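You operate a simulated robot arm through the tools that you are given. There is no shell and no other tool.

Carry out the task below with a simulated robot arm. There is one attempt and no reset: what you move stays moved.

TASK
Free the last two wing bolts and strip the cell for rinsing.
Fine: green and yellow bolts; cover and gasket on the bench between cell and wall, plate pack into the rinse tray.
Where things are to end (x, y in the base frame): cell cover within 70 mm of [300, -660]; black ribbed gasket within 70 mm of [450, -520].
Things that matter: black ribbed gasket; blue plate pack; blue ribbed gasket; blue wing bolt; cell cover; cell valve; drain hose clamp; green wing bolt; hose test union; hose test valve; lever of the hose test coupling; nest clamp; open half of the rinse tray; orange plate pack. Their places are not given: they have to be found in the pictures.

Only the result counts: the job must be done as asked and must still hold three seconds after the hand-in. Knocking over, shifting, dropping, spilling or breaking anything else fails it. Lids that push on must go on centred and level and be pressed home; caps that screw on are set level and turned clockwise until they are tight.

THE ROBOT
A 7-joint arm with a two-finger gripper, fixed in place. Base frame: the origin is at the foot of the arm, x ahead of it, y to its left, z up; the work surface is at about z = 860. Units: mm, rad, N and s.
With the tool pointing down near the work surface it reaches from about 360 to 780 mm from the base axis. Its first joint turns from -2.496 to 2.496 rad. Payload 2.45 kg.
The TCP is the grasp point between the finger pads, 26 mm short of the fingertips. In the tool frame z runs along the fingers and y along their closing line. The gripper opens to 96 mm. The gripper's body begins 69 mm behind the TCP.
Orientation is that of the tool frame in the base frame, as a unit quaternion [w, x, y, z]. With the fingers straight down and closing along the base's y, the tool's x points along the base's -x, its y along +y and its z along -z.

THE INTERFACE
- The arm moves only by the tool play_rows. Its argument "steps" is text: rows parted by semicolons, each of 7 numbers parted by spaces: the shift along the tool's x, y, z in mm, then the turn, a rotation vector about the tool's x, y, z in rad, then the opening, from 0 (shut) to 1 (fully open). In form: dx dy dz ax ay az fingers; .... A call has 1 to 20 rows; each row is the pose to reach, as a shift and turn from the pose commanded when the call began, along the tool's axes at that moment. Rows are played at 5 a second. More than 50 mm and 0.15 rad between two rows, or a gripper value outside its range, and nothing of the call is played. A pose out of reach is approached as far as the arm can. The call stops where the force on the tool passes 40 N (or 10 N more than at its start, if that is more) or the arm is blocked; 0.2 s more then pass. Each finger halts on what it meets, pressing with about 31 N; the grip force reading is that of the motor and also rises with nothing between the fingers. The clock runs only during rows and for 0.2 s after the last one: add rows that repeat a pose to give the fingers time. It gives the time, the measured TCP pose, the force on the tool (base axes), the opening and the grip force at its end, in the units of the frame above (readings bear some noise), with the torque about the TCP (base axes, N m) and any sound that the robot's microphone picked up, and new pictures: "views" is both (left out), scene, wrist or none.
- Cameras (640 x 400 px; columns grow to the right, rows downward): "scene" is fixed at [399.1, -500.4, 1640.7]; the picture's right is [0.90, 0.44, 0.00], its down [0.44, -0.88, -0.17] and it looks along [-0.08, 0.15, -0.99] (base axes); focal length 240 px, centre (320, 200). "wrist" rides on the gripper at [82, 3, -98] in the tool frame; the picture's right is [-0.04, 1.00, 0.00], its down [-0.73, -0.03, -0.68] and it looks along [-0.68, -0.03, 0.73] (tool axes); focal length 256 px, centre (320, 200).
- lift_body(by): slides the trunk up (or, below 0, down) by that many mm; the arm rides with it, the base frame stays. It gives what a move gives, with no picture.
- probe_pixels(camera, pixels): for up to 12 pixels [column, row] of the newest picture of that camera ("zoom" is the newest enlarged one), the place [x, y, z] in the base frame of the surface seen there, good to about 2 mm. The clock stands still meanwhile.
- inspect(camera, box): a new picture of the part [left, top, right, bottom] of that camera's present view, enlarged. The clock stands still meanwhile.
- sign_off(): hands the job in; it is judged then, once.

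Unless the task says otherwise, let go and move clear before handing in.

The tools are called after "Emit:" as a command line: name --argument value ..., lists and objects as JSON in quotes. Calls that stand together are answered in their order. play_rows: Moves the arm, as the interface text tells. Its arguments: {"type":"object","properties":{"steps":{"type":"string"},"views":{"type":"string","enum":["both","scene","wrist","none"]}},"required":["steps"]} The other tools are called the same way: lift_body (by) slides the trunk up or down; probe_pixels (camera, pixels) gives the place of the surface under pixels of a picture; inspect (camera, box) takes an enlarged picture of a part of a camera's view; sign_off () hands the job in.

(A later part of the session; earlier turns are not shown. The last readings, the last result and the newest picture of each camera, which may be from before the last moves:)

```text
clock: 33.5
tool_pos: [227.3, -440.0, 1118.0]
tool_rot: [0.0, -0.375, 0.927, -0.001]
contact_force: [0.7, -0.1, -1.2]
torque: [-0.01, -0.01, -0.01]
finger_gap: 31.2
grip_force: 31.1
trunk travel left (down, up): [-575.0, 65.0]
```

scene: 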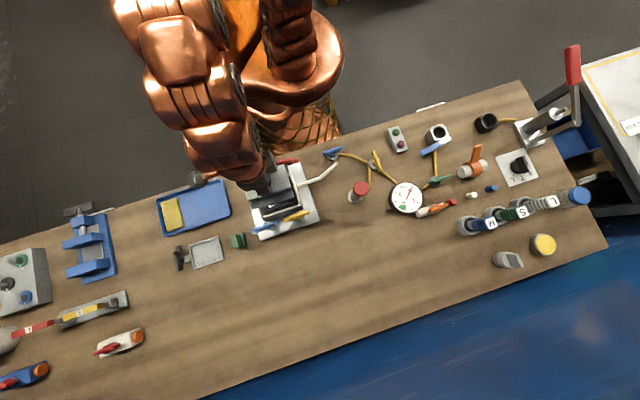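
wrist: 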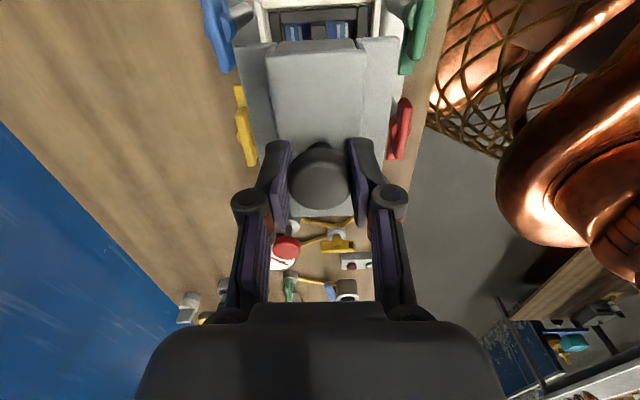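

The cover hangs level and the blue plate pack is visible in the cell. I carry the cover over to about (300,-655) at this height.

Emit:
play_rows --steps "14 -29 0 0 0 0 0.15; 28 -59 0 0 0 0 0.15; 42 -88 0 0 0 0 0.15; 55 -117 0 0 0 0 0.15; 69 -147 0 0 0 0 0.15; 83 -176 0 0 0 0 0.15; 97 -205 0 0 0 0 0.15; 97 -205 0 0 0 0 0.15" --views "both"

```text
clock: 35.3
tool_pos: [286.9, -612.8, 1107.2]
tool_rot: [0.0, -0.376, 0.927, -0.002]
contact_force: [-0.5, 0.1, -1.7]
torque: [0.03, -0.03, 0.0]
finger_gap: 31.0
grip_force: 31.1
out of reach, approached as far as the arm can: row 6, 7, 8
trunk travel left (down, up): [-575.0, 65.0]
```

scene: 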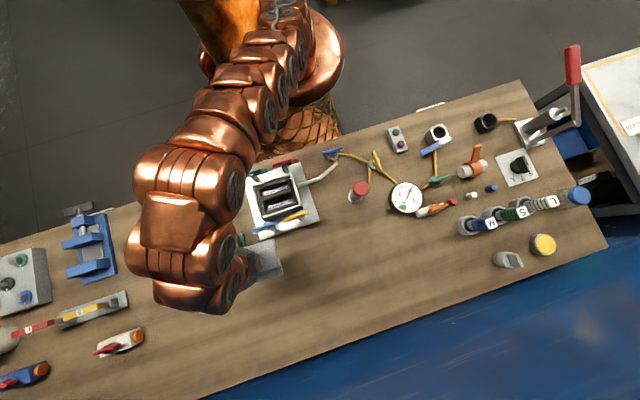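
wrist: 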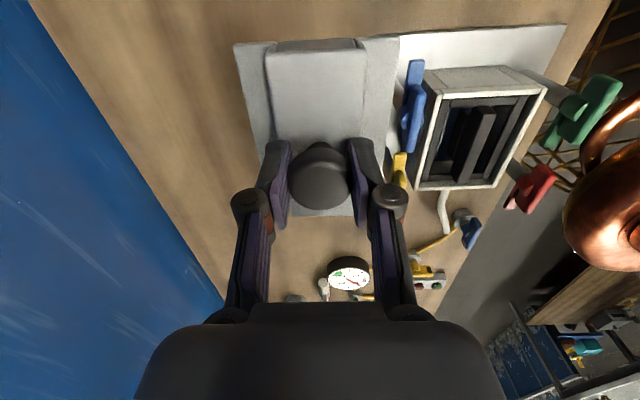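

At this height the reach ends at radius ≈676. I lower 60 mm and see where the command stands.

Emit:
play_rows --steps "0 0 20 0 0 0 0.15; 0 0 40 0 0 0 0.15; 0 0 60 0 0 0 0.15; 0 0 60 0 0 0 0.15" --views "none"

```text
clock: 36.3
tool_pos: [286.0, -615.4, 1048.0]
tool_rot: [-0.001, -0.376, 0.927, -0.002]
contact_force: [-0.2, -1.1, -1.6]
torque: [0.02, 0.0, -0.01]
finger_gap: 31.2
grip_force: 31.4
trunk travel left (down, up): [-575.0, 65.0]
```

The command follows the reached pose. I extend toward (300,-655) while lowering to z≈985.

Emit:
play_rows --steps "0 0 20 0 0 0 0.15; 6 -12 40 0 0 0 0.15; 12 -25 55 0 0 0 0.15; 17.5 -38 63 0 0 0 0.15; 17.5 -38 63 0 0 0 0.15" --views "both"

```text
clock: 37.5
tool_pos: [301.1, -654.0, 984.8]
tool_rot: [-0.002, -0.376, 0.927, 0.001]
contact_force: [0.5, -0.3, -1.7]
torque: [0.04, 0.0, -0.03]
finger_gap: 31.0
grip_force: 30.6
trunk travel left (down, up): [-575.0, 65.0]
```

scene: 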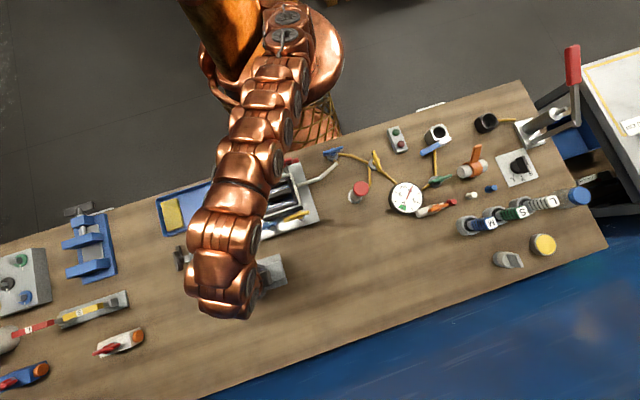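
wrist: 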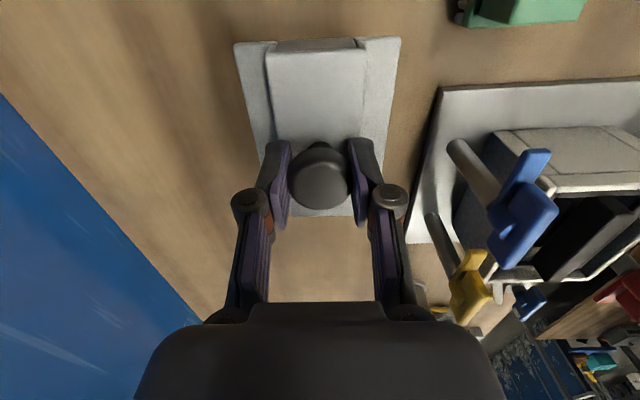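

The cover is held over clear bench. I probe its flange and bar heights relative to the TCP.

Emit:
probe_pixels --camera "wrist" --pixels '[[250, 70], [240, 48], [318, 60], [388, 60], [315, 43], [253, 44], [390, 120], [330, 205], [240, 47], [225, 70]]'

Emit:
inspect --camera "wrist" --box '[210, 10, 430, 230]'

```text
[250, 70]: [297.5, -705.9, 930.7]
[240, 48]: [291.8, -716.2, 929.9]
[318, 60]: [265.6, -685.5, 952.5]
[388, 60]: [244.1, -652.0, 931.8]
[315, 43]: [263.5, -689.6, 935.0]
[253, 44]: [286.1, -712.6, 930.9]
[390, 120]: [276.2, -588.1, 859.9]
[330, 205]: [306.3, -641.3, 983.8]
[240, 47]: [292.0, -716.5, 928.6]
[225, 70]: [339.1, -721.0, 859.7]
```

```text
1.82 times, centred on (320, 120) of wrist
```

zoom: 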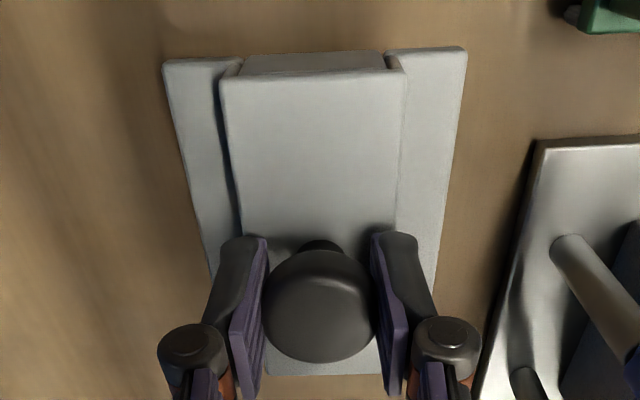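

The flange top is 54 mm below the TCP, so touch-down will be near z≈920. I lower to 935 and then creep.

Emit:
play_rows --steps "0 0 20 0 0 0 0.15; 0 0 40 0 0 0 0.15; 0 0 50 0 0 0 0.15; 0 0 54 0 0 0 0.15; 0 0 57 0 0 0 0.15; 0 0 60 0 0 0 0.15; 0 0 60 0 0 0 0.15" --views "wrist"

```text
clock: 39.1
tool_pos: [298.7, -653.4, 926.8]
tool_rot: [-0.002, -0.375, 0.927, -0.002]
contact_force: [0.9, 0.4, -1.7]
torque: [-0.01, 0.01, 0.02]
finger_gap: 30.9
grip_force: 30.4
trunk travel left (down, up): [-575.0, 65.0]
```

wrist: 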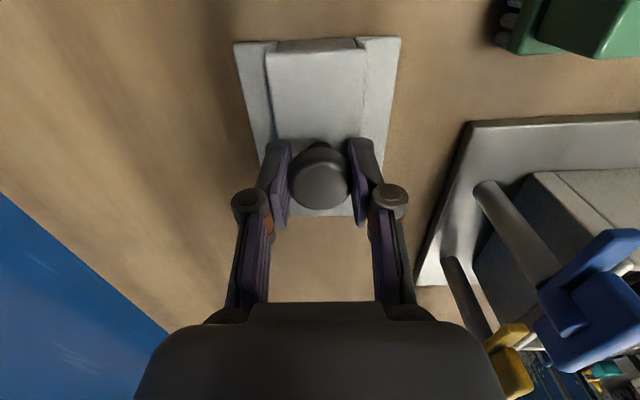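

Still hanging (−1.7 N). I creep down 4 mm.

Emit:
play_rows --steps "0 0 1.5 0 0 0 0.15; 0 0 3 0 0 0 0.15; 0 0 4.5 0 0 0 0.15; 0 0 4.5 0 0 0 0.15" --views "none"

```text
clock: 40.1
tool_pos: [299.1, -654.0, 922.0]
tool_rot: [-0.001, -0.376, 0.927, -0.001]
contact_force: [0.7, -0.3, -1.7]
torque: [0.0, -0.04, 0.0]
finger_gap: 31.1
grip_force: 31.0
trunk travel left (down, up): [-575.0, 65.0]
```

Emit:
play_rows --steps "0 0 1 0 0 0 0.15; 0 0 2 0 0 0 0.15; 0 0 3 0 0 0 0.15; 0 0 3 0 0 0 0.15" --views "none"

```text
clock: 41.1
tool_pos: [299.8, -653.4, 920.0]
tool_rot: [0.001, -0.376, 0.927, -0.003]
contact_force: [3.7, -10.3, 23.9]
torque: [0.14, -0.22, -0.12]
finger_gap: 31.3
grip_force: 30.9
trunk travel left (down, up): [-575.0, 65.0]
```

The cover has touched the bench (24 N up at z 920). I ease back 1.5 mm, open, and lift away.

Emit:
play_rows --steps "0 0 -1 0 0 0 0.15; 0 0 -1.7 0 0 0 0.15; 0 0 -1.7 0 0 0 0.4; 0 0 -1.7 0 0 0 0.55; 0 0 -1.7 0 0 0 0.6; 0 0 -1.7 0 0 0 0.6" --views "none"

Emit:
play_rows --steps "0 0 -10 0 0 0 0.6; 0 0 -30 0 0 0 0.6; 0 0 -60 0 0 0 0.6; 0 0 -90 0 0 0 0.6; 20 40 -120 0 0 0 0.6; 20 80 -140 0 0 0 0.6; 20 80 -140 0 0 0 0.6" --views "both"

```text
clock: 42.5
tool_pos: [299.6, -653.4, 919.6]
tool_rot: [-0.001, -0.376, 0.927, 0.0]
contact_force: [-0.3, -0.1, -0.6]
torque: [0.06, -0.01, 0.02]
finger_gap: 57.5
grip_force: 0.1
trunk travel left (down, up): [-575.0, 65.0]
```

```text
refused: row 5 steps farther than a row can; nothing moved
```

Emit:
play_rows --steps "0 0 -10 0 0 0 0.6; 0 0 -30 0 0 0 0.6; 0 0 -60 0 0 0 0.6; 0 0 -90 0 0 0 0.6; 0 30 -120 0 0 0 0.6; 0 65 -140 0 0 0 0.6; 0 95 -160 0 0 0 0.6; 0 95 -160 0 0 0 0.6" --views "both"

```text
clock: 44.3
tool_pos: [228.4, -583.8, 1076.5]
tool_rot: [-0.001, -0.376, 0.927, -0.002]
contact_force: [0.3, 0.2, 0.2]
torque: [-0.01, 0.02, -0.01]
finger_gap: 57.6
grip_force: 0.1
trunk travel left (down, up): [-575.0, 65.0]
```

scene: 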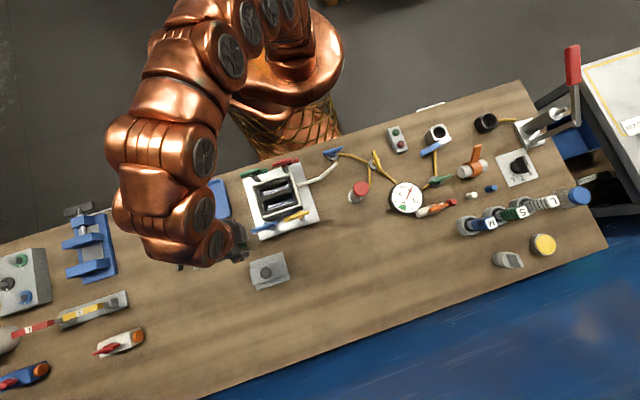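
wrist: 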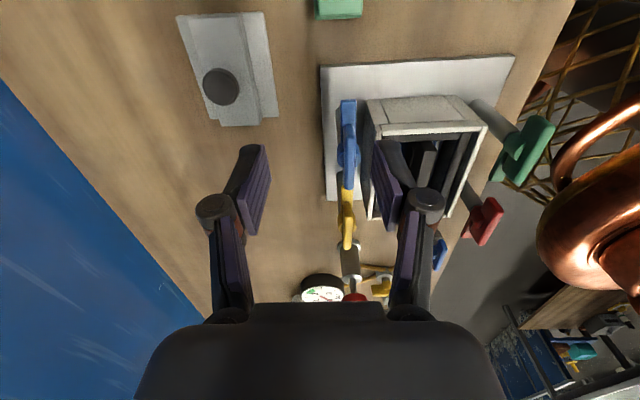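

The cover lies flat at (269,270) in the scene. Now I look into the open cell.

Emit:
inspect --camera "scene" --box '[240, 160, 320, 240]'

Emit:
inspect --camera "wrist" --box '[300, 30, 560, 260]'

Emit:
probe_pixels --camera "scene" --pixels '[[266, 272], [258, 278], [282, 262], [252, 265], [286, 278], [255, 287]]'

```text
5.00 times, centred on (280, 200) of scene
```

zoom: 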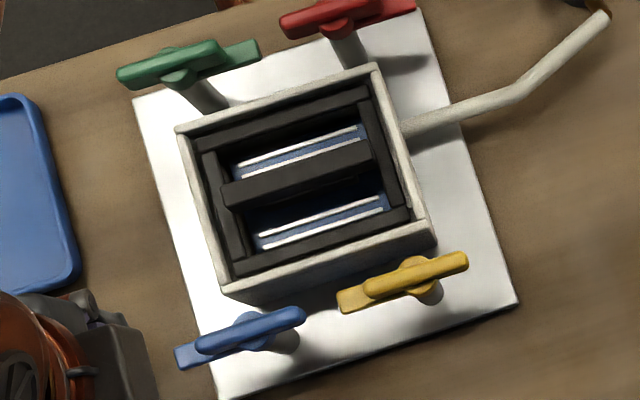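

```text
1.74 times, centred on (430, 145) of wrist
```

zoom: 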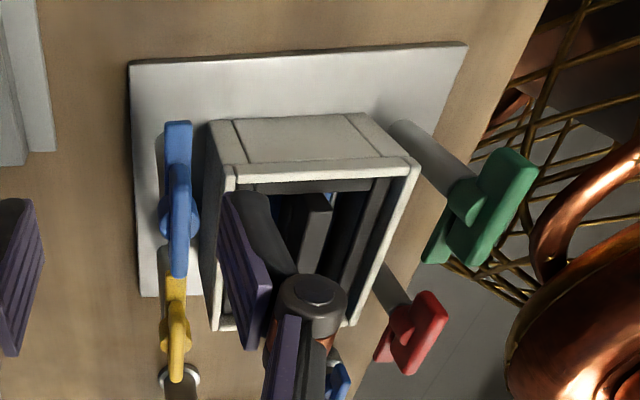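

```text
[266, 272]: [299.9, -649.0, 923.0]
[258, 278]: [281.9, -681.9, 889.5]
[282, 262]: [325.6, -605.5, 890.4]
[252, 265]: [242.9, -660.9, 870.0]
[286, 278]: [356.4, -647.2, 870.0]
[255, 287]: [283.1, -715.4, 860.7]
```

A black frame gasket with a raised middle rib lies over the blue/white plate pack. I probe heights and edges of the rib, frame and pack.

Emit:
probe_pixels --camera "zoom" --pixels '[[240, 190], [295, 175], [360, 152], [230, 200], [300, 190], [372, 165], [280, 115], [220, 180], [390, 160], [330, 240], [250, 265], [400, 215]]'

Emit:
probe_pixels --camera "zoom" --pixels '[[290, 155], [305, 145], [330, 150], [310, 230], [325, 215], [330, 205], [370, 207], [280, 215], [350, 195], [250, 165], [370, 190], [265, 225]]'

Emit:
probe_pixels --camera "zoom" --pixels '[[180, 128], [375, 68], [430, 228], [228, 285], [290, 95], [195, 190], [410, 150], [340, 253], [290, 265], [205, 155], [415, 215], [240, 270]]'

```text
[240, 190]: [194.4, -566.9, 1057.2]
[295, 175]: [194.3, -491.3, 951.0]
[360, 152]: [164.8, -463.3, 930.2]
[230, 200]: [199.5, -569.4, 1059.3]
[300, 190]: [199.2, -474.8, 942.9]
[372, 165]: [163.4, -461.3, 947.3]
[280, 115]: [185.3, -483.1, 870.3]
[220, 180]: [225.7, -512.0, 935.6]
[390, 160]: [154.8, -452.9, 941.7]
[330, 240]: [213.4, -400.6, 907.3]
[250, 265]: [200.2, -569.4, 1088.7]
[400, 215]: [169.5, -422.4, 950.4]
```

```text
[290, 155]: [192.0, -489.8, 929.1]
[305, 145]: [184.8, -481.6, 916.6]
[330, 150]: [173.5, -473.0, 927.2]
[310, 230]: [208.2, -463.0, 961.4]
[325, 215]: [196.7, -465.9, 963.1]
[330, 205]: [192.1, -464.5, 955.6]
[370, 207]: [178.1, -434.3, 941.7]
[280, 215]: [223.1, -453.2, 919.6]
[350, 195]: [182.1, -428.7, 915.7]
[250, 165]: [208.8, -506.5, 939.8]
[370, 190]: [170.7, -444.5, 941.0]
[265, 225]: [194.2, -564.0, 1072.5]
```

```text
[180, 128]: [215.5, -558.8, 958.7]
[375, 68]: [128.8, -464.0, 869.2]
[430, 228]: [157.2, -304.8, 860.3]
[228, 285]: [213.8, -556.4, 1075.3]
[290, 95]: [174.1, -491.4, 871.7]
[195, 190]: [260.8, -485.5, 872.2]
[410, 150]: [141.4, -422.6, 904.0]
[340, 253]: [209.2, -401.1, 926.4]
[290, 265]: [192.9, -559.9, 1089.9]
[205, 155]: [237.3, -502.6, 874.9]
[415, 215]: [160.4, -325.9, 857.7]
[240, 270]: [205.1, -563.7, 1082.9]
```

Those probes landed on the newer (wrist) zoom. I retake the scene zoom and probe that.

Emit:
inspect --camera "scene" --box '[240, 160, 320, 240]'

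```text
5.00 times, centred on (280, 200) of scene
```

zoom: 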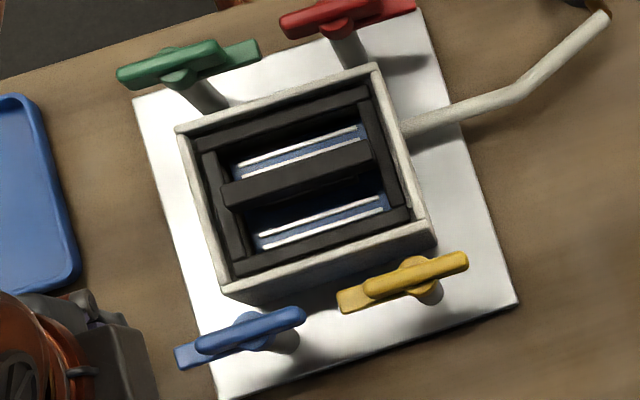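

Emit:
probe_pixels --camera "zoom" --pixels '[[240, 190], [295, 172], [360, 152], [230, 200], [300, 187], [372, 165], [280, 115], [220, 180], [390, 160], [330, 240], [250, 265], [400, 215]]'

Emit:
probe_pixels --camera "zoom" --pixels '[[290, 155], [305, 145], [330, 148], [310, 230], [325, 212], [330, 202], [370, 207], [280, 215], [350, 192], [250, 165], [230, 185], [265, 225]]'

Emit:
probe_pixels --camera "zoom" --pixels '[[180, 128], [375, 68], [430, 228], [228, 290], [290, 95], [195, 190], [410, 150], [340, 253], [205, 160], [300, 196], [370, 150], [225, 190]]'

```text
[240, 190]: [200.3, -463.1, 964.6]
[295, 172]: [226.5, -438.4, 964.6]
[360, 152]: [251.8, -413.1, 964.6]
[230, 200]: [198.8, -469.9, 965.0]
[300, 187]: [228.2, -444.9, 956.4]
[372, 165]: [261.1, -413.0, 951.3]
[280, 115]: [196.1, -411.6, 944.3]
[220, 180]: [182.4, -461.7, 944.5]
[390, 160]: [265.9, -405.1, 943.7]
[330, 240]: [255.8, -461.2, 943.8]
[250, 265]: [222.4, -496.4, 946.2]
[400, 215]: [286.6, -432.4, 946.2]
```

```text
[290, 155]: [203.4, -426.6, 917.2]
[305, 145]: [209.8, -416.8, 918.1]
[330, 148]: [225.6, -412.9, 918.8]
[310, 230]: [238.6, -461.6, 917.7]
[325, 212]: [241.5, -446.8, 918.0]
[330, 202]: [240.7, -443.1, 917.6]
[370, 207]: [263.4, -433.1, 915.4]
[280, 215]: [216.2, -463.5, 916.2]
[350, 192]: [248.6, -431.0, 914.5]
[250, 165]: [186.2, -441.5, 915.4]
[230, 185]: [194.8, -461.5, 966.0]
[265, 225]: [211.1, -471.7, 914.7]
```

```text
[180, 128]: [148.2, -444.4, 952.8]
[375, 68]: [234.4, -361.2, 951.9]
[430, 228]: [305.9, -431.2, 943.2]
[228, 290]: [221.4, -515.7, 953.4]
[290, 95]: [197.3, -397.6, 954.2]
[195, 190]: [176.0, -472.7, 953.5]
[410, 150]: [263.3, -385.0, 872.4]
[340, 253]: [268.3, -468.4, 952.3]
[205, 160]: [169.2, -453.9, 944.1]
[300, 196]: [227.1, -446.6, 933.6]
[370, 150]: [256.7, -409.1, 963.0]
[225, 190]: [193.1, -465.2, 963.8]
```

The gasket's rib top is at z≈965 along u, centred at about (227,-438.5); the frame top is z≈945 and the plates z≈918. I move above it with fingers closing across the rib.

Emit:
play_rows --steps "-20 21 0 0 0 0 0.5; -40 42 0 0 0 0 0.4; -60 63 0 0 0 0 0.35; -80 84 10 0 0 0 0.3; -100 105.5 25 0 0 0 0.3; -100 105.5 36 0 0 0 0.3; -100 105.5 36 0 0 0 0.3" --views "wrist"

```text
clock: 45.9
tool_pos: [231.3, -441.0, 1042.7]
tool_rot: [-0.001, -0.375, 0.927, -0.002]
contact_force: [0.1, -0.8, -0.3]
torque: [0.01, 0.0, -0.03]
finger_gap: 29.0
grip_force: 0.0
trunk travel left (down, up): [-575.0, 65.0]
```

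wrist: 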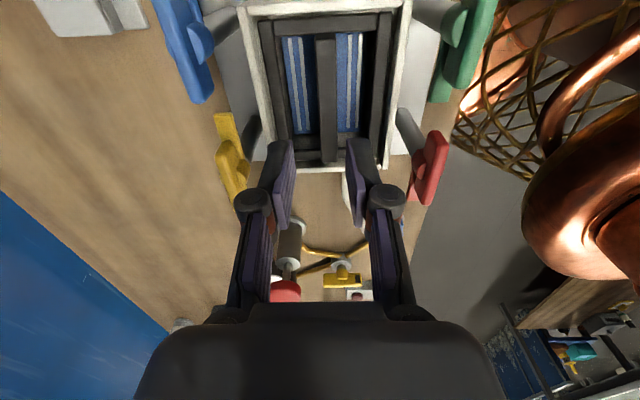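

Emit:
inspect --camera "wrist" --box '[235, 0, 425, 190]'

```text
2.11 times, centred on (330, 95) of wrist
```

zoom: 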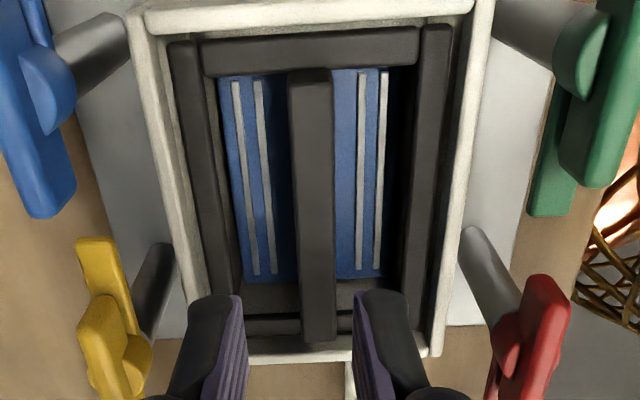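

The rib sits slightly right of the finger centre (column ≈326). I probe its edges and the frame.

Emit:
probe_pixels --camera "zoom" --pixels '[[294, 200], [334, 200], [313, 200], [313, 90], [316, 320], [180, 150], [210, 150], [445, 150], [415, 150], [310, 50], [250, 150], [370, 150]]'

Emit:
probe_pixels --camera "zoom" --pixels '[[275, 325], [350, 325], [310, 345], [260, 290], [410, 250], [220, 100], [240, 270], [330, 270], [370, 270], [390, 75], [225, 85], [300, 250]]'

```text
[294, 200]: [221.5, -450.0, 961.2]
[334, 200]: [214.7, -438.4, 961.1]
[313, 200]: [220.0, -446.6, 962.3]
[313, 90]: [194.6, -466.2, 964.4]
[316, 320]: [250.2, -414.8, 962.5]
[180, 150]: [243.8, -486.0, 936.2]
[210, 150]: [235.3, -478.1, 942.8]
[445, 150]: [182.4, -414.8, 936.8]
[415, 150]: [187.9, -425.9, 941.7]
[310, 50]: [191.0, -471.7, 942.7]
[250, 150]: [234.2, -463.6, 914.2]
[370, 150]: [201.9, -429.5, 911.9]
```

```text
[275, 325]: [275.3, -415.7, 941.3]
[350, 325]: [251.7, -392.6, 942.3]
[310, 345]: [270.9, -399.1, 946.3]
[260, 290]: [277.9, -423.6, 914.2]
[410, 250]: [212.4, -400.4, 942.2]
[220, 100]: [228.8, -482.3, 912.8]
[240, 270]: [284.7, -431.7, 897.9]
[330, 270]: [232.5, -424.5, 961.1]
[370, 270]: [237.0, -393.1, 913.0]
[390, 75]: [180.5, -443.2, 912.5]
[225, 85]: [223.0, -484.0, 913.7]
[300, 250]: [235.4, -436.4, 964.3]
```

The rib's centre line is 5.9 mm toward +tool y. I correct and go down to z≈960 with a 27 mm opening, then close.

Emit:
play_rows --steps "0.7 5.9 20 0 0 0 0.29; 0.7 5.9 40 0 0 0 0.29; 0.7 5.9 55 0 0 0 0.29; 0.7 5.9 55 0 0 0 0.29" --views "wrist"

```text
clock: 46.9
tool_pos: [228.9, -435.2, 987.4]
tool_rot: [-0.001, -0.375, 0.927, -0.002]
contact_force: [-0.4, -0.6, -0.4]
torque: [0.0, -0.03, 0.01]
finger_gap: 27.7
grip_force: 0.2
trunk travel left (down, up): [-575.0, 65.0]
```

wrist: 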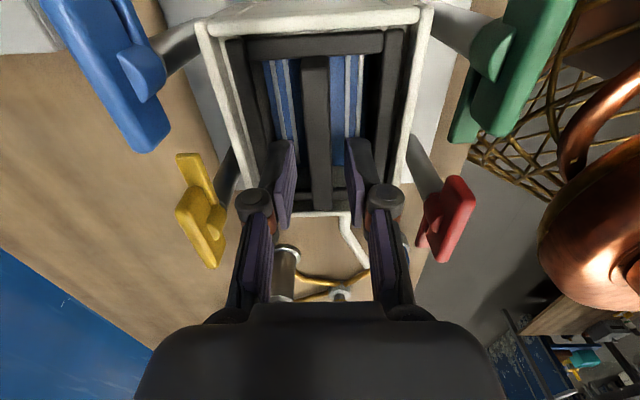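

The rib is centred between the fingers. I go the last 27 mm and close.

Emit:
play_rows --steps "0 -1 10 0 0 0 0.29; 0 -1 20 0 0 0 0.29; 0 -1 27 0 0 0 0.29; 0 -1 27 0 0 0 0.2; 0 -1 27 0 0 0 0.1; 0 -1 27 0 0 0 0.05; 0 -1 27 0 0 0 0.05" --views "wrist"

```text
clock: 48.5
tool_pos: [227.7, -438.1, 961.5]
tool_rot: [-0.001, -0.375, 0.927, -0.002]
contact_force: [0.7, -0.6, -1.3]
torque: [0.0, 0.01, 0.0]
finger_gap: 12.8
grip_force: 31.3
trunk travel left (down, up): [-575.0, 65.0]
```

wrist: 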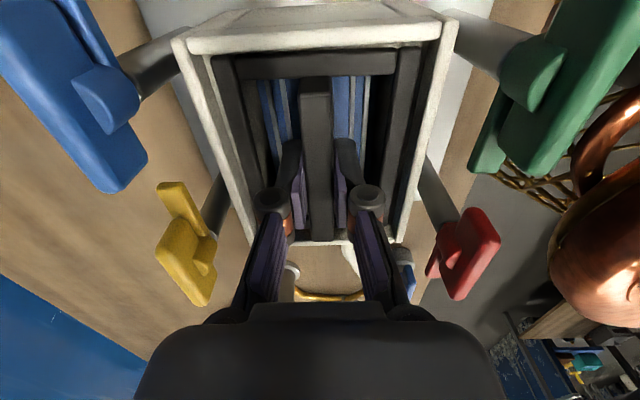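

The rib is gripped (gap 12.8). I lift gently and watch.

Emit:
play_rows --steps "0 0 -3 0 0 0 0.03; 0 0 -7 0 0 0 0.03; 0 0 -12 0 0 0 0.03; 0 0 -18 0 0 0 0.03; 0 0 -25 0 0 0 0.03; 0 0 -25 0 0 0 0.03" --views "both"

```text
clock: 49.9
tool_pos: [225.7, -438.1, 987.9]
tool_rot: [0.0, -0.376, 0.927, -0.001]
contact_force: [-0.8, 0.1, -0.6]
torque: [0.03, -0.03, -0.06]
finger_gap: 12.7
grip_force: 30.9
trunk travel left (down, up): [-575.0, 65.0]
```

scene: 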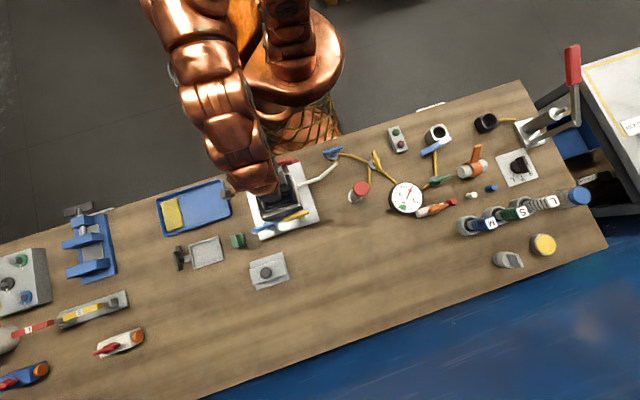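
wrist: 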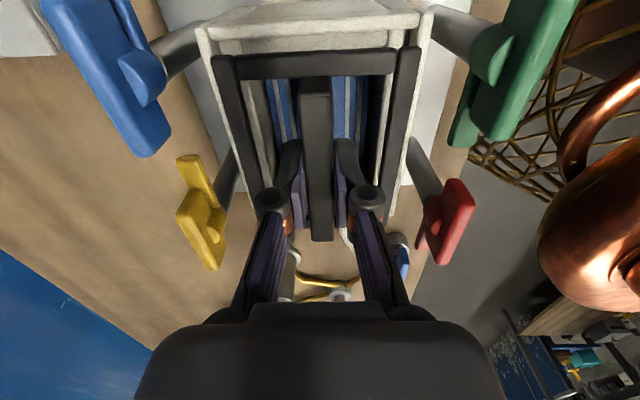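

The gasket comes up alone; the pack stays. I lift to z≈1065 and then carry it toward (447,-517).

Emit:
play_rows --steps "0 0 -20 0 0 0 0.03; 0 0 -45 0 0 0 0.03; 0 0 -75 0 0 0 0.03; -13 -26 -75 0 0 0 0.03; -26 -53 -75 0 0 0 0.03; -39 -79 -75 0 0 0 0.03; -52 -105 -75 0 0 0 0.03; -65 -131 -75 0 0 0 0.03; -78 -158 -70 0 0 0 0.03; -91 -184 -60 0 0 0 0.03; -104 -210 -50 0 0 0 0.03; -104 -210 -40 0 0 0 0.03; -104 -210 -40 0 0 0 0.03" --views "both"

```text
clock: 52.7
tool_pos: [448.6, -515.6, 1028.0]
tool_rot: [-0.001, -0.376, 0.926, -0.001]
contact_force: [0.6, -1.2, 0.0]
torque: [0.03, 0.02, -0.03]
finger_gap: 13.0
grip_force: 30.9
trunk travel left (down, up): [-575.0, 65.0]
```

scene: 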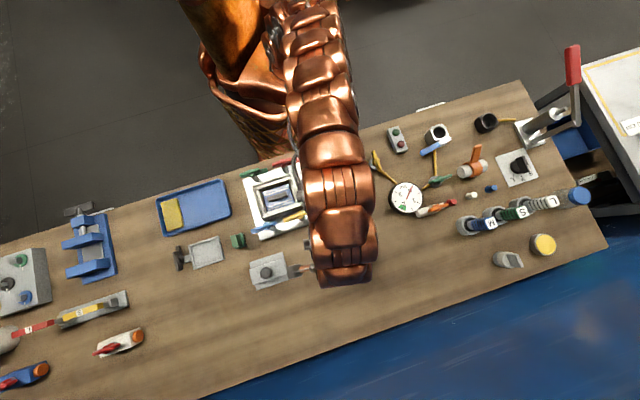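
wrist: 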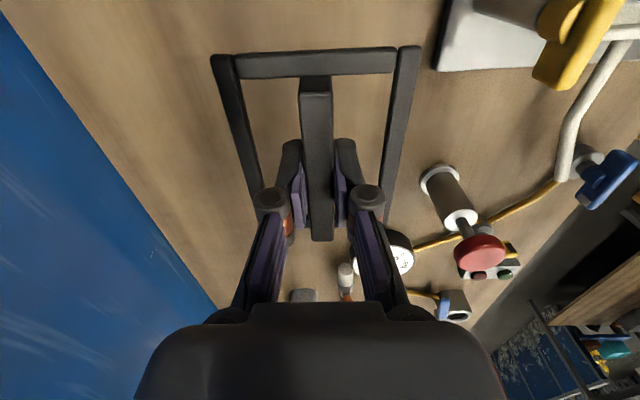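

The gasket hangs level over bare bench. I lower to about z 900, then creep.

Emit:
play_rows --steps "0 0 30 0 0 0 0.03; 0 0 60 0 0 0 0.03; 0 0 90 0 0 0 0.03; 0 0 110 0 0 0 0.03; 0 0 122 0 0 0 0.03; 0 0 128 0 0 0 0.03; 0 0 128 0 0 0 0.03" --views "wrist"

```text
clock: 54.3
tool_pos: [447.0, -515.0, 898.9]
tool_rot: [0.0, -0.376, 0.927, -0.001]
contact_force: [-0.5, 0.5, -1.1]
torque: [0.01, 0.01, -0.02]
finger_gap: 12.8
grip_force: 31.5
trunk travel left (down, up): [-575.0, 65.0]
```

wrist: 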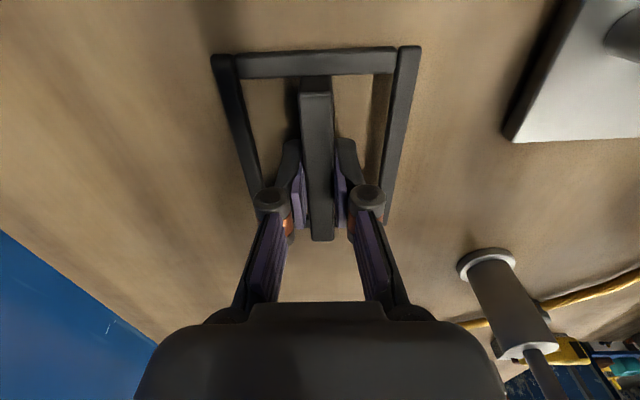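

Emit:
play_rows --steps "0 0 2 0 0 0 0.03; 0 0 4 0 0 0 0.03; 0 0 6 0 0 0 0.03; 0 0 6 0 0 0 0.03" --views "none"

Emit:
probe_pixels --camera "wrist" --pixels '[[300, 62], [230, 100], [400, 100], [270, 110], [316, 82]]'

```text
clock: 55.3
tool_pos: [447.5, -515.3, 892.4]
tool_rot: [0.0, -0.375, 0.927, 0.0]
contact_force: [-0.6, 0.0, -1.1]
torque: [0.0, 0.01, -0.05]
finger_gap: 13.0
grip_force: 30.8
trunk travel left (down, up): [-575.0, 65.0]
```

```text
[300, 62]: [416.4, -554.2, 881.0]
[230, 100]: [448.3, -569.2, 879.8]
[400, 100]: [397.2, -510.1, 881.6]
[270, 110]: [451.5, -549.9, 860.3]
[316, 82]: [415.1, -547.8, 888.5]
```

The frame top is now ≈14 mm above the bench. I creep on in 1 mm steps.

Emit:
play_rows --steps "0 0 1 0 0 0 0.03; 0 0 2 0 0 0 0.03; 0 0 3 0 0 0 0.03; 0 0 3 0 0 0 0.03" --views "none"

```text
clock: 56.3
tool_pos: [448.4, -516.2, 889.2]
tool_rot: [-0.001, -0.375, 0.927, -0.001]
contact_force: [0.4, -0.2, -0.5]
torque: [-0.04, -0.01, 0.03]
finger_gap: 13.1
grip_force: 31.0
trunk travel left (down, up): [-575.0, 65.0]
```

Emit:
play_rows --steps "0 0 0.7 0 0 0 0.03; 0 0 1.4 0 0 0 0.03; 0 0 2 0 0 0 0.03; 0 0 2 0 0 0 0.03" --views "wrist"

```text
clock: 57.3
tool_pos: [448.1, -515.5, 885.8]
tool_rot: [0.0, -0.376, 0.927, -0.002]
contact_force: [0.0, -0.5, 0.1]
torque: [-0.05, 0.0, 0.01]
finger_gap: 12.8
grip_force: 30.7
trunk travel left (down, up): [-575.0, 65.0]
```

wrist: 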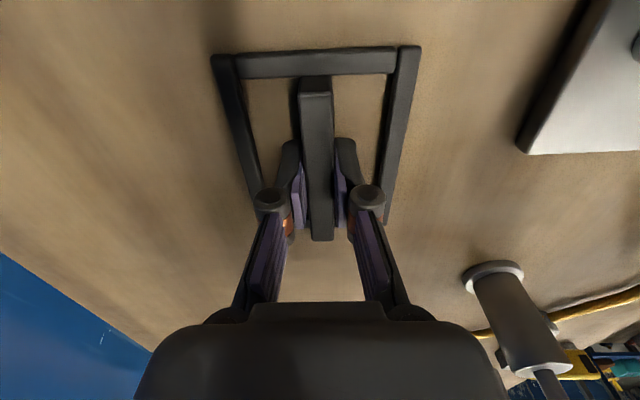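

The downward pull has gone (0.1 N), so it is about to sit. One more millimetre to confirm contact.

Emit:
play_rows --steps "0 0 0.6 0 0 0 0.03; 0 0 1.2 0 0 0 0.03; 0 0 1.2 0 0 0 0.03" --views "none"

Emit:
probe_pixels --camera "wrist" --pixels '[[300, 62], [230, 100], [400, 100], [270, 110], [316, 82], [215, 58], [218, 65], [430, 100]]'

```text
clock: 58.1
tool_pos: [447.7, -515.8, 886.0]
tool_rot: [-0.001, -0.376, 0.927, -0.002]
contact_force: [0.1, -0.2, 0.2]
torque: [0.03, -0.04, 0.0]
finger_gap: 12.7
grip_force: 30.7
trunk travel left (down, up): [-575.0, 65.0]
```

```text
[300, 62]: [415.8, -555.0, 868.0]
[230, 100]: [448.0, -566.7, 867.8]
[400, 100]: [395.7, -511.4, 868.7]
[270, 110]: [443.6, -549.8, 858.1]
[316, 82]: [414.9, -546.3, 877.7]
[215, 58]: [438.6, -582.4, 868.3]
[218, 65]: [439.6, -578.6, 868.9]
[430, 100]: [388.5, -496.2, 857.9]
```

The frame top reads z≈868 and the pull is gone: the gasket rests on the bench. I open narrowly and rise straight up.

Emit:
play_rows --steps "0 0 0 0 0 0 0.15; 0 0 0 0 0 0 0.26; 0 0 0 0 0 0 0.26; 0 0 -15 0 0 0 0.26; 0 0 -40 0 0 0 0.26; 0 0 -80 0 0 0 0.26; 0 0 -120 0 0 0 0.26; 0 0 -160 0 0 0 0.26; 0 0 -160 0 0 0 0.26" --views "both"

```text
clock: 60.1
tool_pos: [449.3, -514.1, 1042.7]
tool_rot: [0.0, -0.375, 0.927, 0.0]
contact_force: [0.0, -0.1, 0.2]
torque: [0.01, 0.0, -0.02]
finger_gap: 25.0
grip_force: 0.1
trunk travel left (down, up): [-575.0, 65.0]
```

scene: 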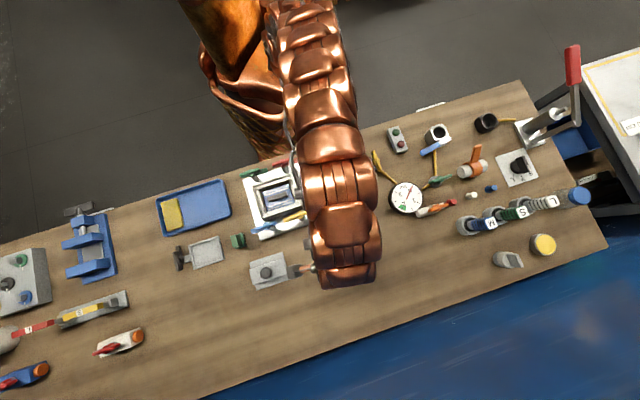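
wrist: 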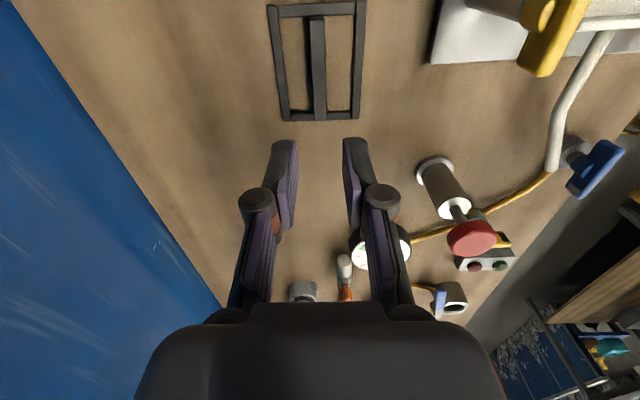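

The gasket lies flat on the bench. Now I look at the plate pack in the cell.

Emit:
inspect --camera "scene" --box '[240, 160, 320, 240]'

```text
5.00 times, centred on (280, 200) of scene
```

zoom: 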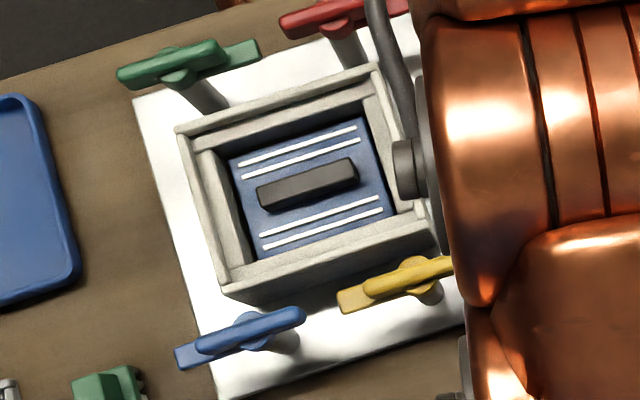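

The blue pack has a black handle bar in its middle along u. I probe handle, pack and cell ledge.

Emit:
probe_pixels --camera "zoom" --pixels '[[270, 190], [305, 178], [345, 165], [305, 190], [262, 200], [355, 178], [300, 150], [320, 225], [240, 170], [380, 190], [255, 240], [360, 125]]'

Emit:
probe_pixels --camera "zoom" --pixels '[[205, 170], [280, 115], [385, 130], [330, 250], [225, 230], [265, 185], [340, 160], [340, 185], [310, 205], [275, 235], [245, 215], [290, 140]]'

```text
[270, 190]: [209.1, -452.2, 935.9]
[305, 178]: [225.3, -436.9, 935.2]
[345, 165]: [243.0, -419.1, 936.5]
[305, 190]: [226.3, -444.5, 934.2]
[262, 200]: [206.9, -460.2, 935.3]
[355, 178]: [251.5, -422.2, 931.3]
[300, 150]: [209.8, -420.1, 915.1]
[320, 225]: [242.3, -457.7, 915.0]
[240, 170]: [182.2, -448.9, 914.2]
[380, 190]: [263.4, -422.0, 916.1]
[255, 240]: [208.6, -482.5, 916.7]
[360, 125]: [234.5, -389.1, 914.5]
```

```text
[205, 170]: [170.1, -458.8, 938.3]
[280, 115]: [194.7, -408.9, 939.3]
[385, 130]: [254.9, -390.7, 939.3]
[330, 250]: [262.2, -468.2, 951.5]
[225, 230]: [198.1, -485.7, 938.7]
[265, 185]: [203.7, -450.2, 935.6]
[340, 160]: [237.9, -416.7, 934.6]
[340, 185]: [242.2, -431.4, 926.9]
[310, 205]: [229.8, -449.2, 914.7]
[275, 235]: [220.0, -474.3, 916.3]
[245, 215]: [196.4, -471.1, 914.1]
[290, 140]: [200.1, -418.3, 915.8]
```

The handle top is z≈935.5, centred near (227,-439), with the pack top at z≈915. I probe the tray's outline and sponge to choose the drop spot.

Emit:
inspect --camera "scene" --box '[145, 165, 250, 270]'

```text
3.81 times, centred on (198, 218) of scene
```

zoom: 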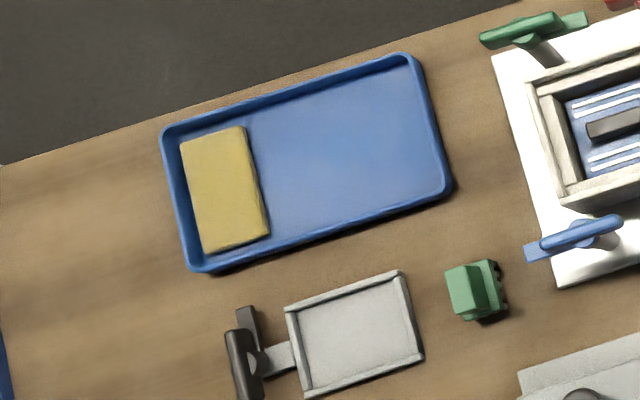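

Emit:
probe_pixels --camera "zoom" --pixels '[[168, 132], [408, 58], [448, 188], [195, 265], [245, 130], [268, 235], [400, 72], [430, 185], [340, 140], [290, 120], [320, 210], [220, 190]]'

Emit:
probe_pixels --camera "zoom" --pixels '[[248, 145], [258, 190], [270, 220], [330, 230], [300, 95], [425, 130], [440, 130], [330, 80], [330, 228], [330, 236], [260, 130], [380, 150]]'

```text
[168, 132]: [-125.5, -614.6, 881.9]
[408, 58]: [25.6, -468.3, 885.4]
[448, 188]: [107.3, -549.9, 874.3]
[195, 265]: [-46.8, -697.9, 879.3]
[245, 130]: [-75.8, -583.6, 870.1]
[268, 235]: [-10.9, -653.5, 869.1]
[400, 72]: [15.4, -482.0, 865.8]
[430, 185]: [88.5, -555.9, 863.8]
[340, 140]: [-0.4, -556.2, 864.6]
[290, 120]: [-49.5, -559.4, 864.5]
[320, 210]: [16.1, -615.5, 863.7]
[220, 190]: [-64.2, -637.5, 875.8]
```

```text
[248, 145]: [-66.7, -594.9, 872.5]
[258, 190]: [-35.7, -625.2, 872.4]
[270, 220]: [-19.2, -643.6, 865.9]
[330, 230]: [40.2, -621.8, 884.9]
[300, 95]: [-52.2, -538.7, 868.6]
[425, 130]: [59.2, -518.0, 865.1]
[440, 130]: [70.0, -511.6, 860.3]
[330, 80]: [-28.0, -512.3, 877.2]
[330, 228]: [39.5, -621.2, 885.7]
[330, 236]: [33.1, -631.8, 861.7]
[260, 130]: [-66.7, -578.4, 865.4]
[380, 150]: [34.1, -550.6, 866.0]
```

The tray floor is z≈865 with its open part centred near (15,-557), in line with the cell's axes. I move back above the cell.

Emit:
play_rows --steps "13 26 0 0 0 0 0.28; 27 52 0 0 0 0 0.28; 40 78 0 0 0 0 0.28; 54 104 0 0 0 0 0.28; 67 130 0 0 0 0 0.28; 81 156 0 0 0 0 0.28; 94 182 0 0 0 0 0.28; 107.6 208.5 0 0 0 0 0.28; 107.6 208.5 10 0 0 0 0.28; 107.6 208.5 10 0 0 0 0.28" --views "both"

```text
clock: 62.3
tool_pos: [223.5, -440.3, 1036.0]
tool_rot: [-0.001, -0.376, 0.927, -0.002]
contact_force: [-0.2, -0.5, -0.2]
torque: [0.01, -0.03, 0.01]
finger_gap: 26.9
grip_force: 0.0
trunk travel left (down, up): [-575.0, 65.0]
```

scene: 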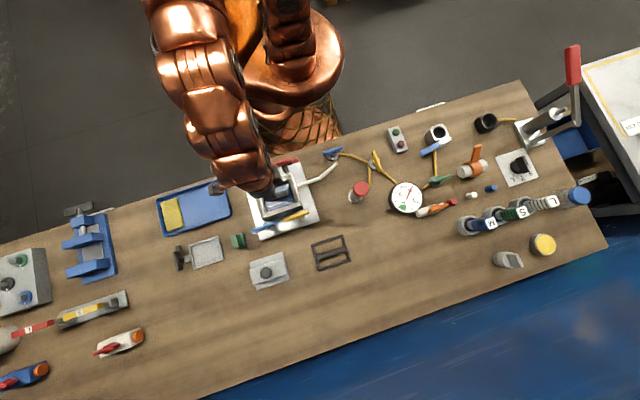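
wrist: 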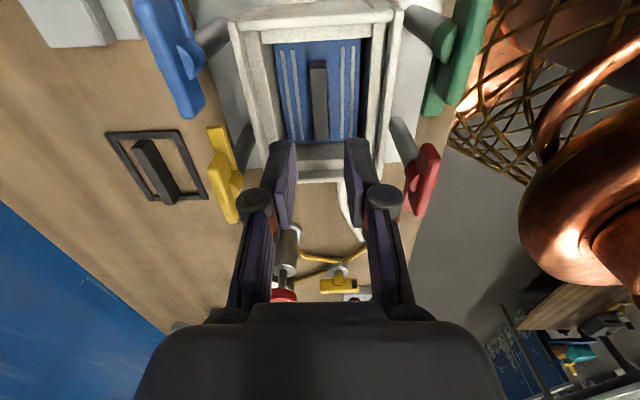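

Emit:
inspect --camera "wrist" --box '[225, 0, 415, 190]'

```text
2.11 times, centred on (320, 95) of wrist
```

zoom: 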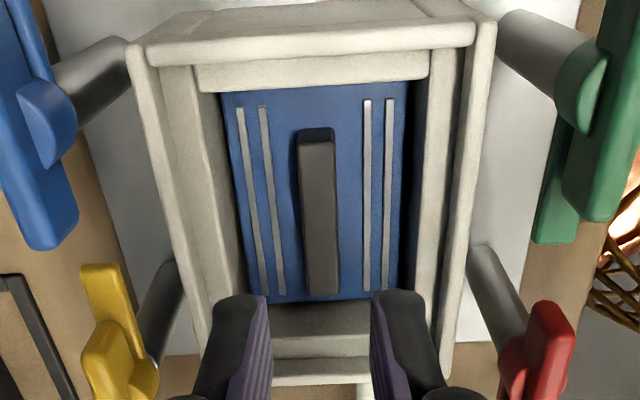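

The handle is right at the finger centre line. I probe its edges and ends to set the last offsets.

Emit:
probe_pixels --camera "zoom" --pixels '[[304, 220], [335, 220], [320, 220], [318, 150], [322, 285], [240, 200], [405, 200], [225, 130], [412, 130], [310, 95], [420, 200], [215, 200]]'

```text
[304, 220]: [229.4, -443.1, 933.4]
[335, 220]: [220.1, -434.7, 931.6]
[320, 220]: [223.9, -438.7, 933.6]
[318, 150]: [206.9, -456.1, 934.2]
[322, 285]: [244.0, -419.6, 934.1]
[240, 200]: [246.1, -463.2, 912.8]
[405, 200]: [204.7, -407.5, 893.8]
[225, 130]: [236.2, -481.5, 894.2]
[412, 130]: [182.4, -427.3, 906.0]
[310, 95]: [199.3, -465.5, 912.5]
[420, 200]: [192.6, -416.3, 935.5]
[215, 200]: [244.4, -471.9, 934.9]
```

Aligned within 1 mm. I go down to z≈945 (tips ≈919, 4 mm above the pack) and close.

Emit:
play_rows --steps "-3 0 25 0 0 0 0.28; -3 0 50 0 0 0 0.28; -3 0 70 0 0 0 0.28; -3 0 80 0 0 0 0.28; -3 0 80 0 0 0 0.28" --views "wrist"

```text
clock: 63.5
tool_pos: [227.2, -438.3, 955.6]
tool_rot: [0.0, -0.375, 0.927, -0.001]
contact_force: [-0.4, 0.2, 0.6]
torque: [0.04, 0.03, 0.01]
finger_gap: 27.2
grip_force: 0.0
trunk travel left (down, up): [-575.0, 65.0]
```

wrist: 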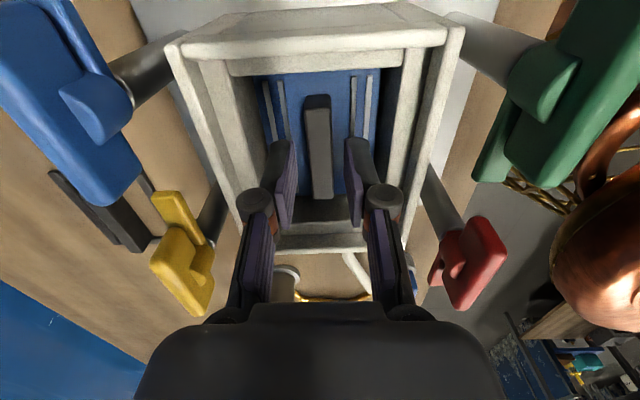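

Fingers straddle the handle with room. Ten millimetres more, then close.

Emit:
play_rows --steps "0 0 4 0 0 0 0.28; 0 0 8 0 0 0 0.28; 0 0 10 0 0 0 0.28; 0 0 10 0 0 0 0.15; 0 0 10 0 0 0 0.05; 0 0 10 0 0 0 0.03; 0 0 10 0 0 0 0.03" --views "wrist"

```text
clock: 65.1
tool_pos: [227.8, -437.9, 946.3]
tool_rot: [0.0, -0.375, 0.927, -0.002]
contact_force: [0.3, -0.8, 2.0]
torque: [-0.04, 0.04, 0.02]
finger_gap: 13.5
grip_force: 31.2
trunk travel left (down, up): [-575.0, 65.0]
```

wrist: 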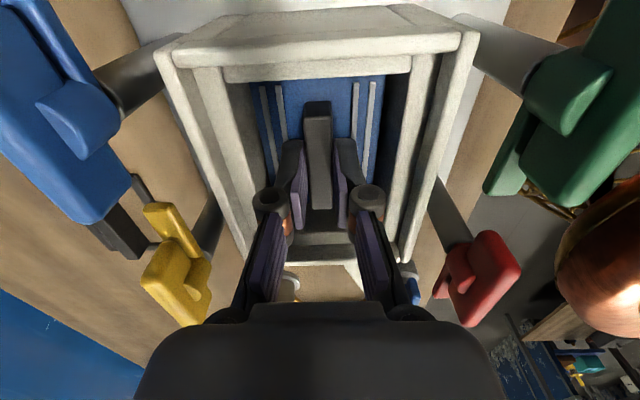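

The handle is held (gap 13.5). I lift slowly.

Emit:
play_rows --steps "0 0 -3 0 0 0 0.02; 0 0 -7 0 0 0 0.02; 0 0 -12 0 0 0 0.02; 0 0 -18 0 0 0 0.02; 0 0 -25 0 0 0 0.02; 0 0 -25 0 0 0 0.02" --views "wrist"

```text
clock: 66.5
tool_pos: [228.6, -438.4, 970.8]
tool_rot: [-0.001, -0.376, 0.927, -0.001]
contact_force: [1.1, 0.3, -1.8]
torque: [0.01, 0.01, -0.01]
finger_gap: 13.7
grip_force: 31.3
trunk travel left (down, up): [-575.0, 65.0]
```

wrist: 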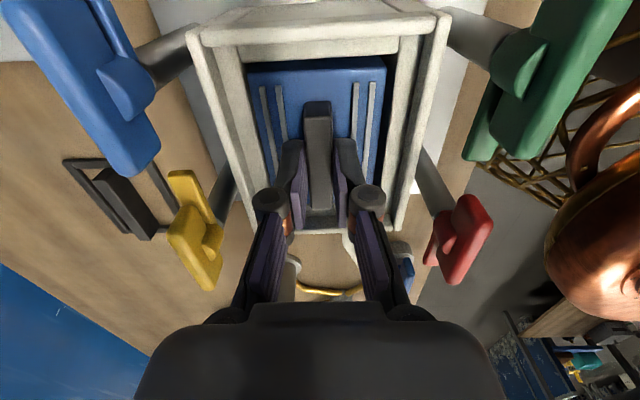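

The pack rises freely with light weight. I take it up to z≈1085.

Emit:
play_rows --steps "0 0 -15 0 0 0 0.02; 0 0 -30 0 0 0 0.02; 0 0 -50 0 0 0 0.02; 0 0 -75 0 0 0 0.02; 0 0 -100 0 0 0 0.02; 0 0 -115 0 0 0 0.02; 0 0 -115 0 0 0 0.02" --views "both"

```text
clock: 68.1
tool_pos: [228.9, -436.9, 1086.2]
tool_rot: [-0.001, -0.376, 0.926, -0.001]
contact_force: [0.1, 0.4, -1.6]
torque: [-0.01, 0.01, 0.01]
finger_gap: 13.6
grip_force: 31.5
trunk travel left (down, up): [-575.0, 65.0]
```

scene: 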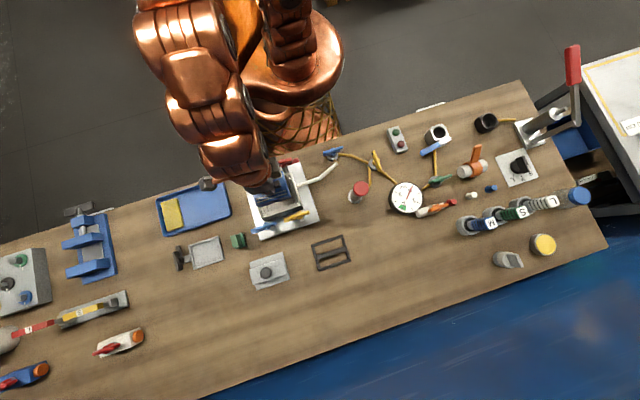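
wrist: 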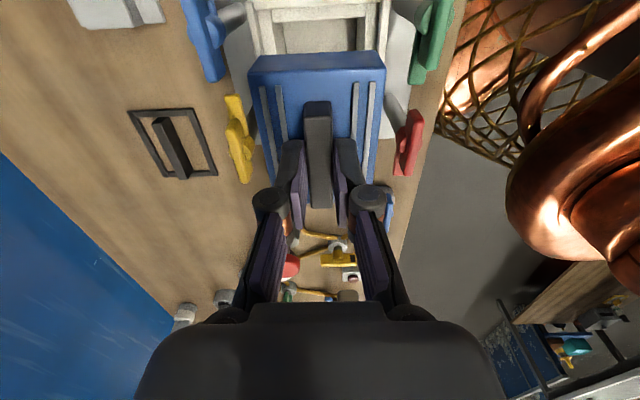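

The pack hangs level, its base above the bolt wings. I carry it over the tray's open half at (17,-556).

Emit:
probe_pixels --camera "wrist" --pixels '[[320, 54], [320, 60], [320, 70], [260, 80], [380, 80]]'

Emit:
play_rows --steps "29 8 0 0 0 0 0.02; 59 16 0 0 0 0 0.02; 88 23 0 0 0 0 0.02; 118 31 0 0 0 0 0.02; 147 39 0 0 0 0 0.02; 176 46 0 0 0 0 0.02; 206 54 0 0 0 0 0.02; 235 61.8 0 0 0 0 0.02; 235 61.8 0 0 0 0 0.02" --views "both"

```text
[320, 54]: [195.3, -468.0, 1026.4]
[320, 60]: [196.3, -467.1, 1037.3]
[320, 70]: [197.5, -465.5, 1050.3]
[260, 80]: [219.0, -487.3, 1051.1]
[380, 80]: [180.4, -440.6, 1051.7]
```

```text
clock: 70.1
tool_pos: [15.0, -554.6, 1087.5]
tool_rot: [-0.001, -0.376, 0.927, -0.001]
contact_force: [0.3, -0.4, -2.0]
torque: [-0.07, 0.01, -0.01]
finger_gap: 13.5
grip_force: 30.8
trunk travel left (down, up): [-575.0, 65.0]
```

scene: 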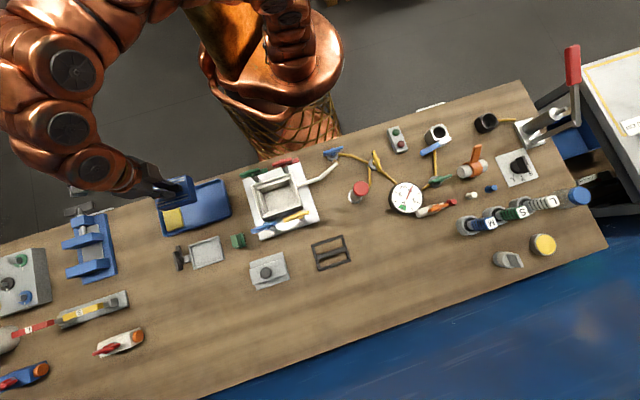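
wrist: 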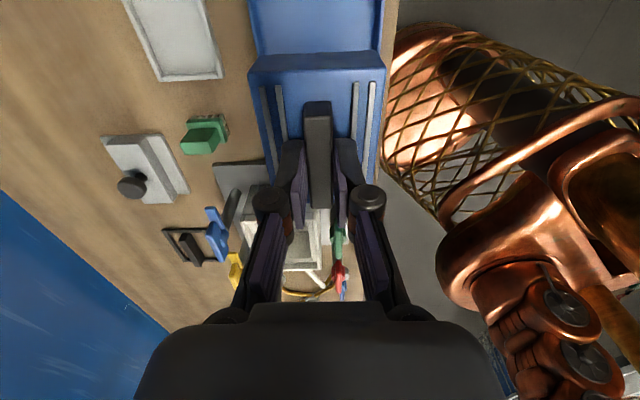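

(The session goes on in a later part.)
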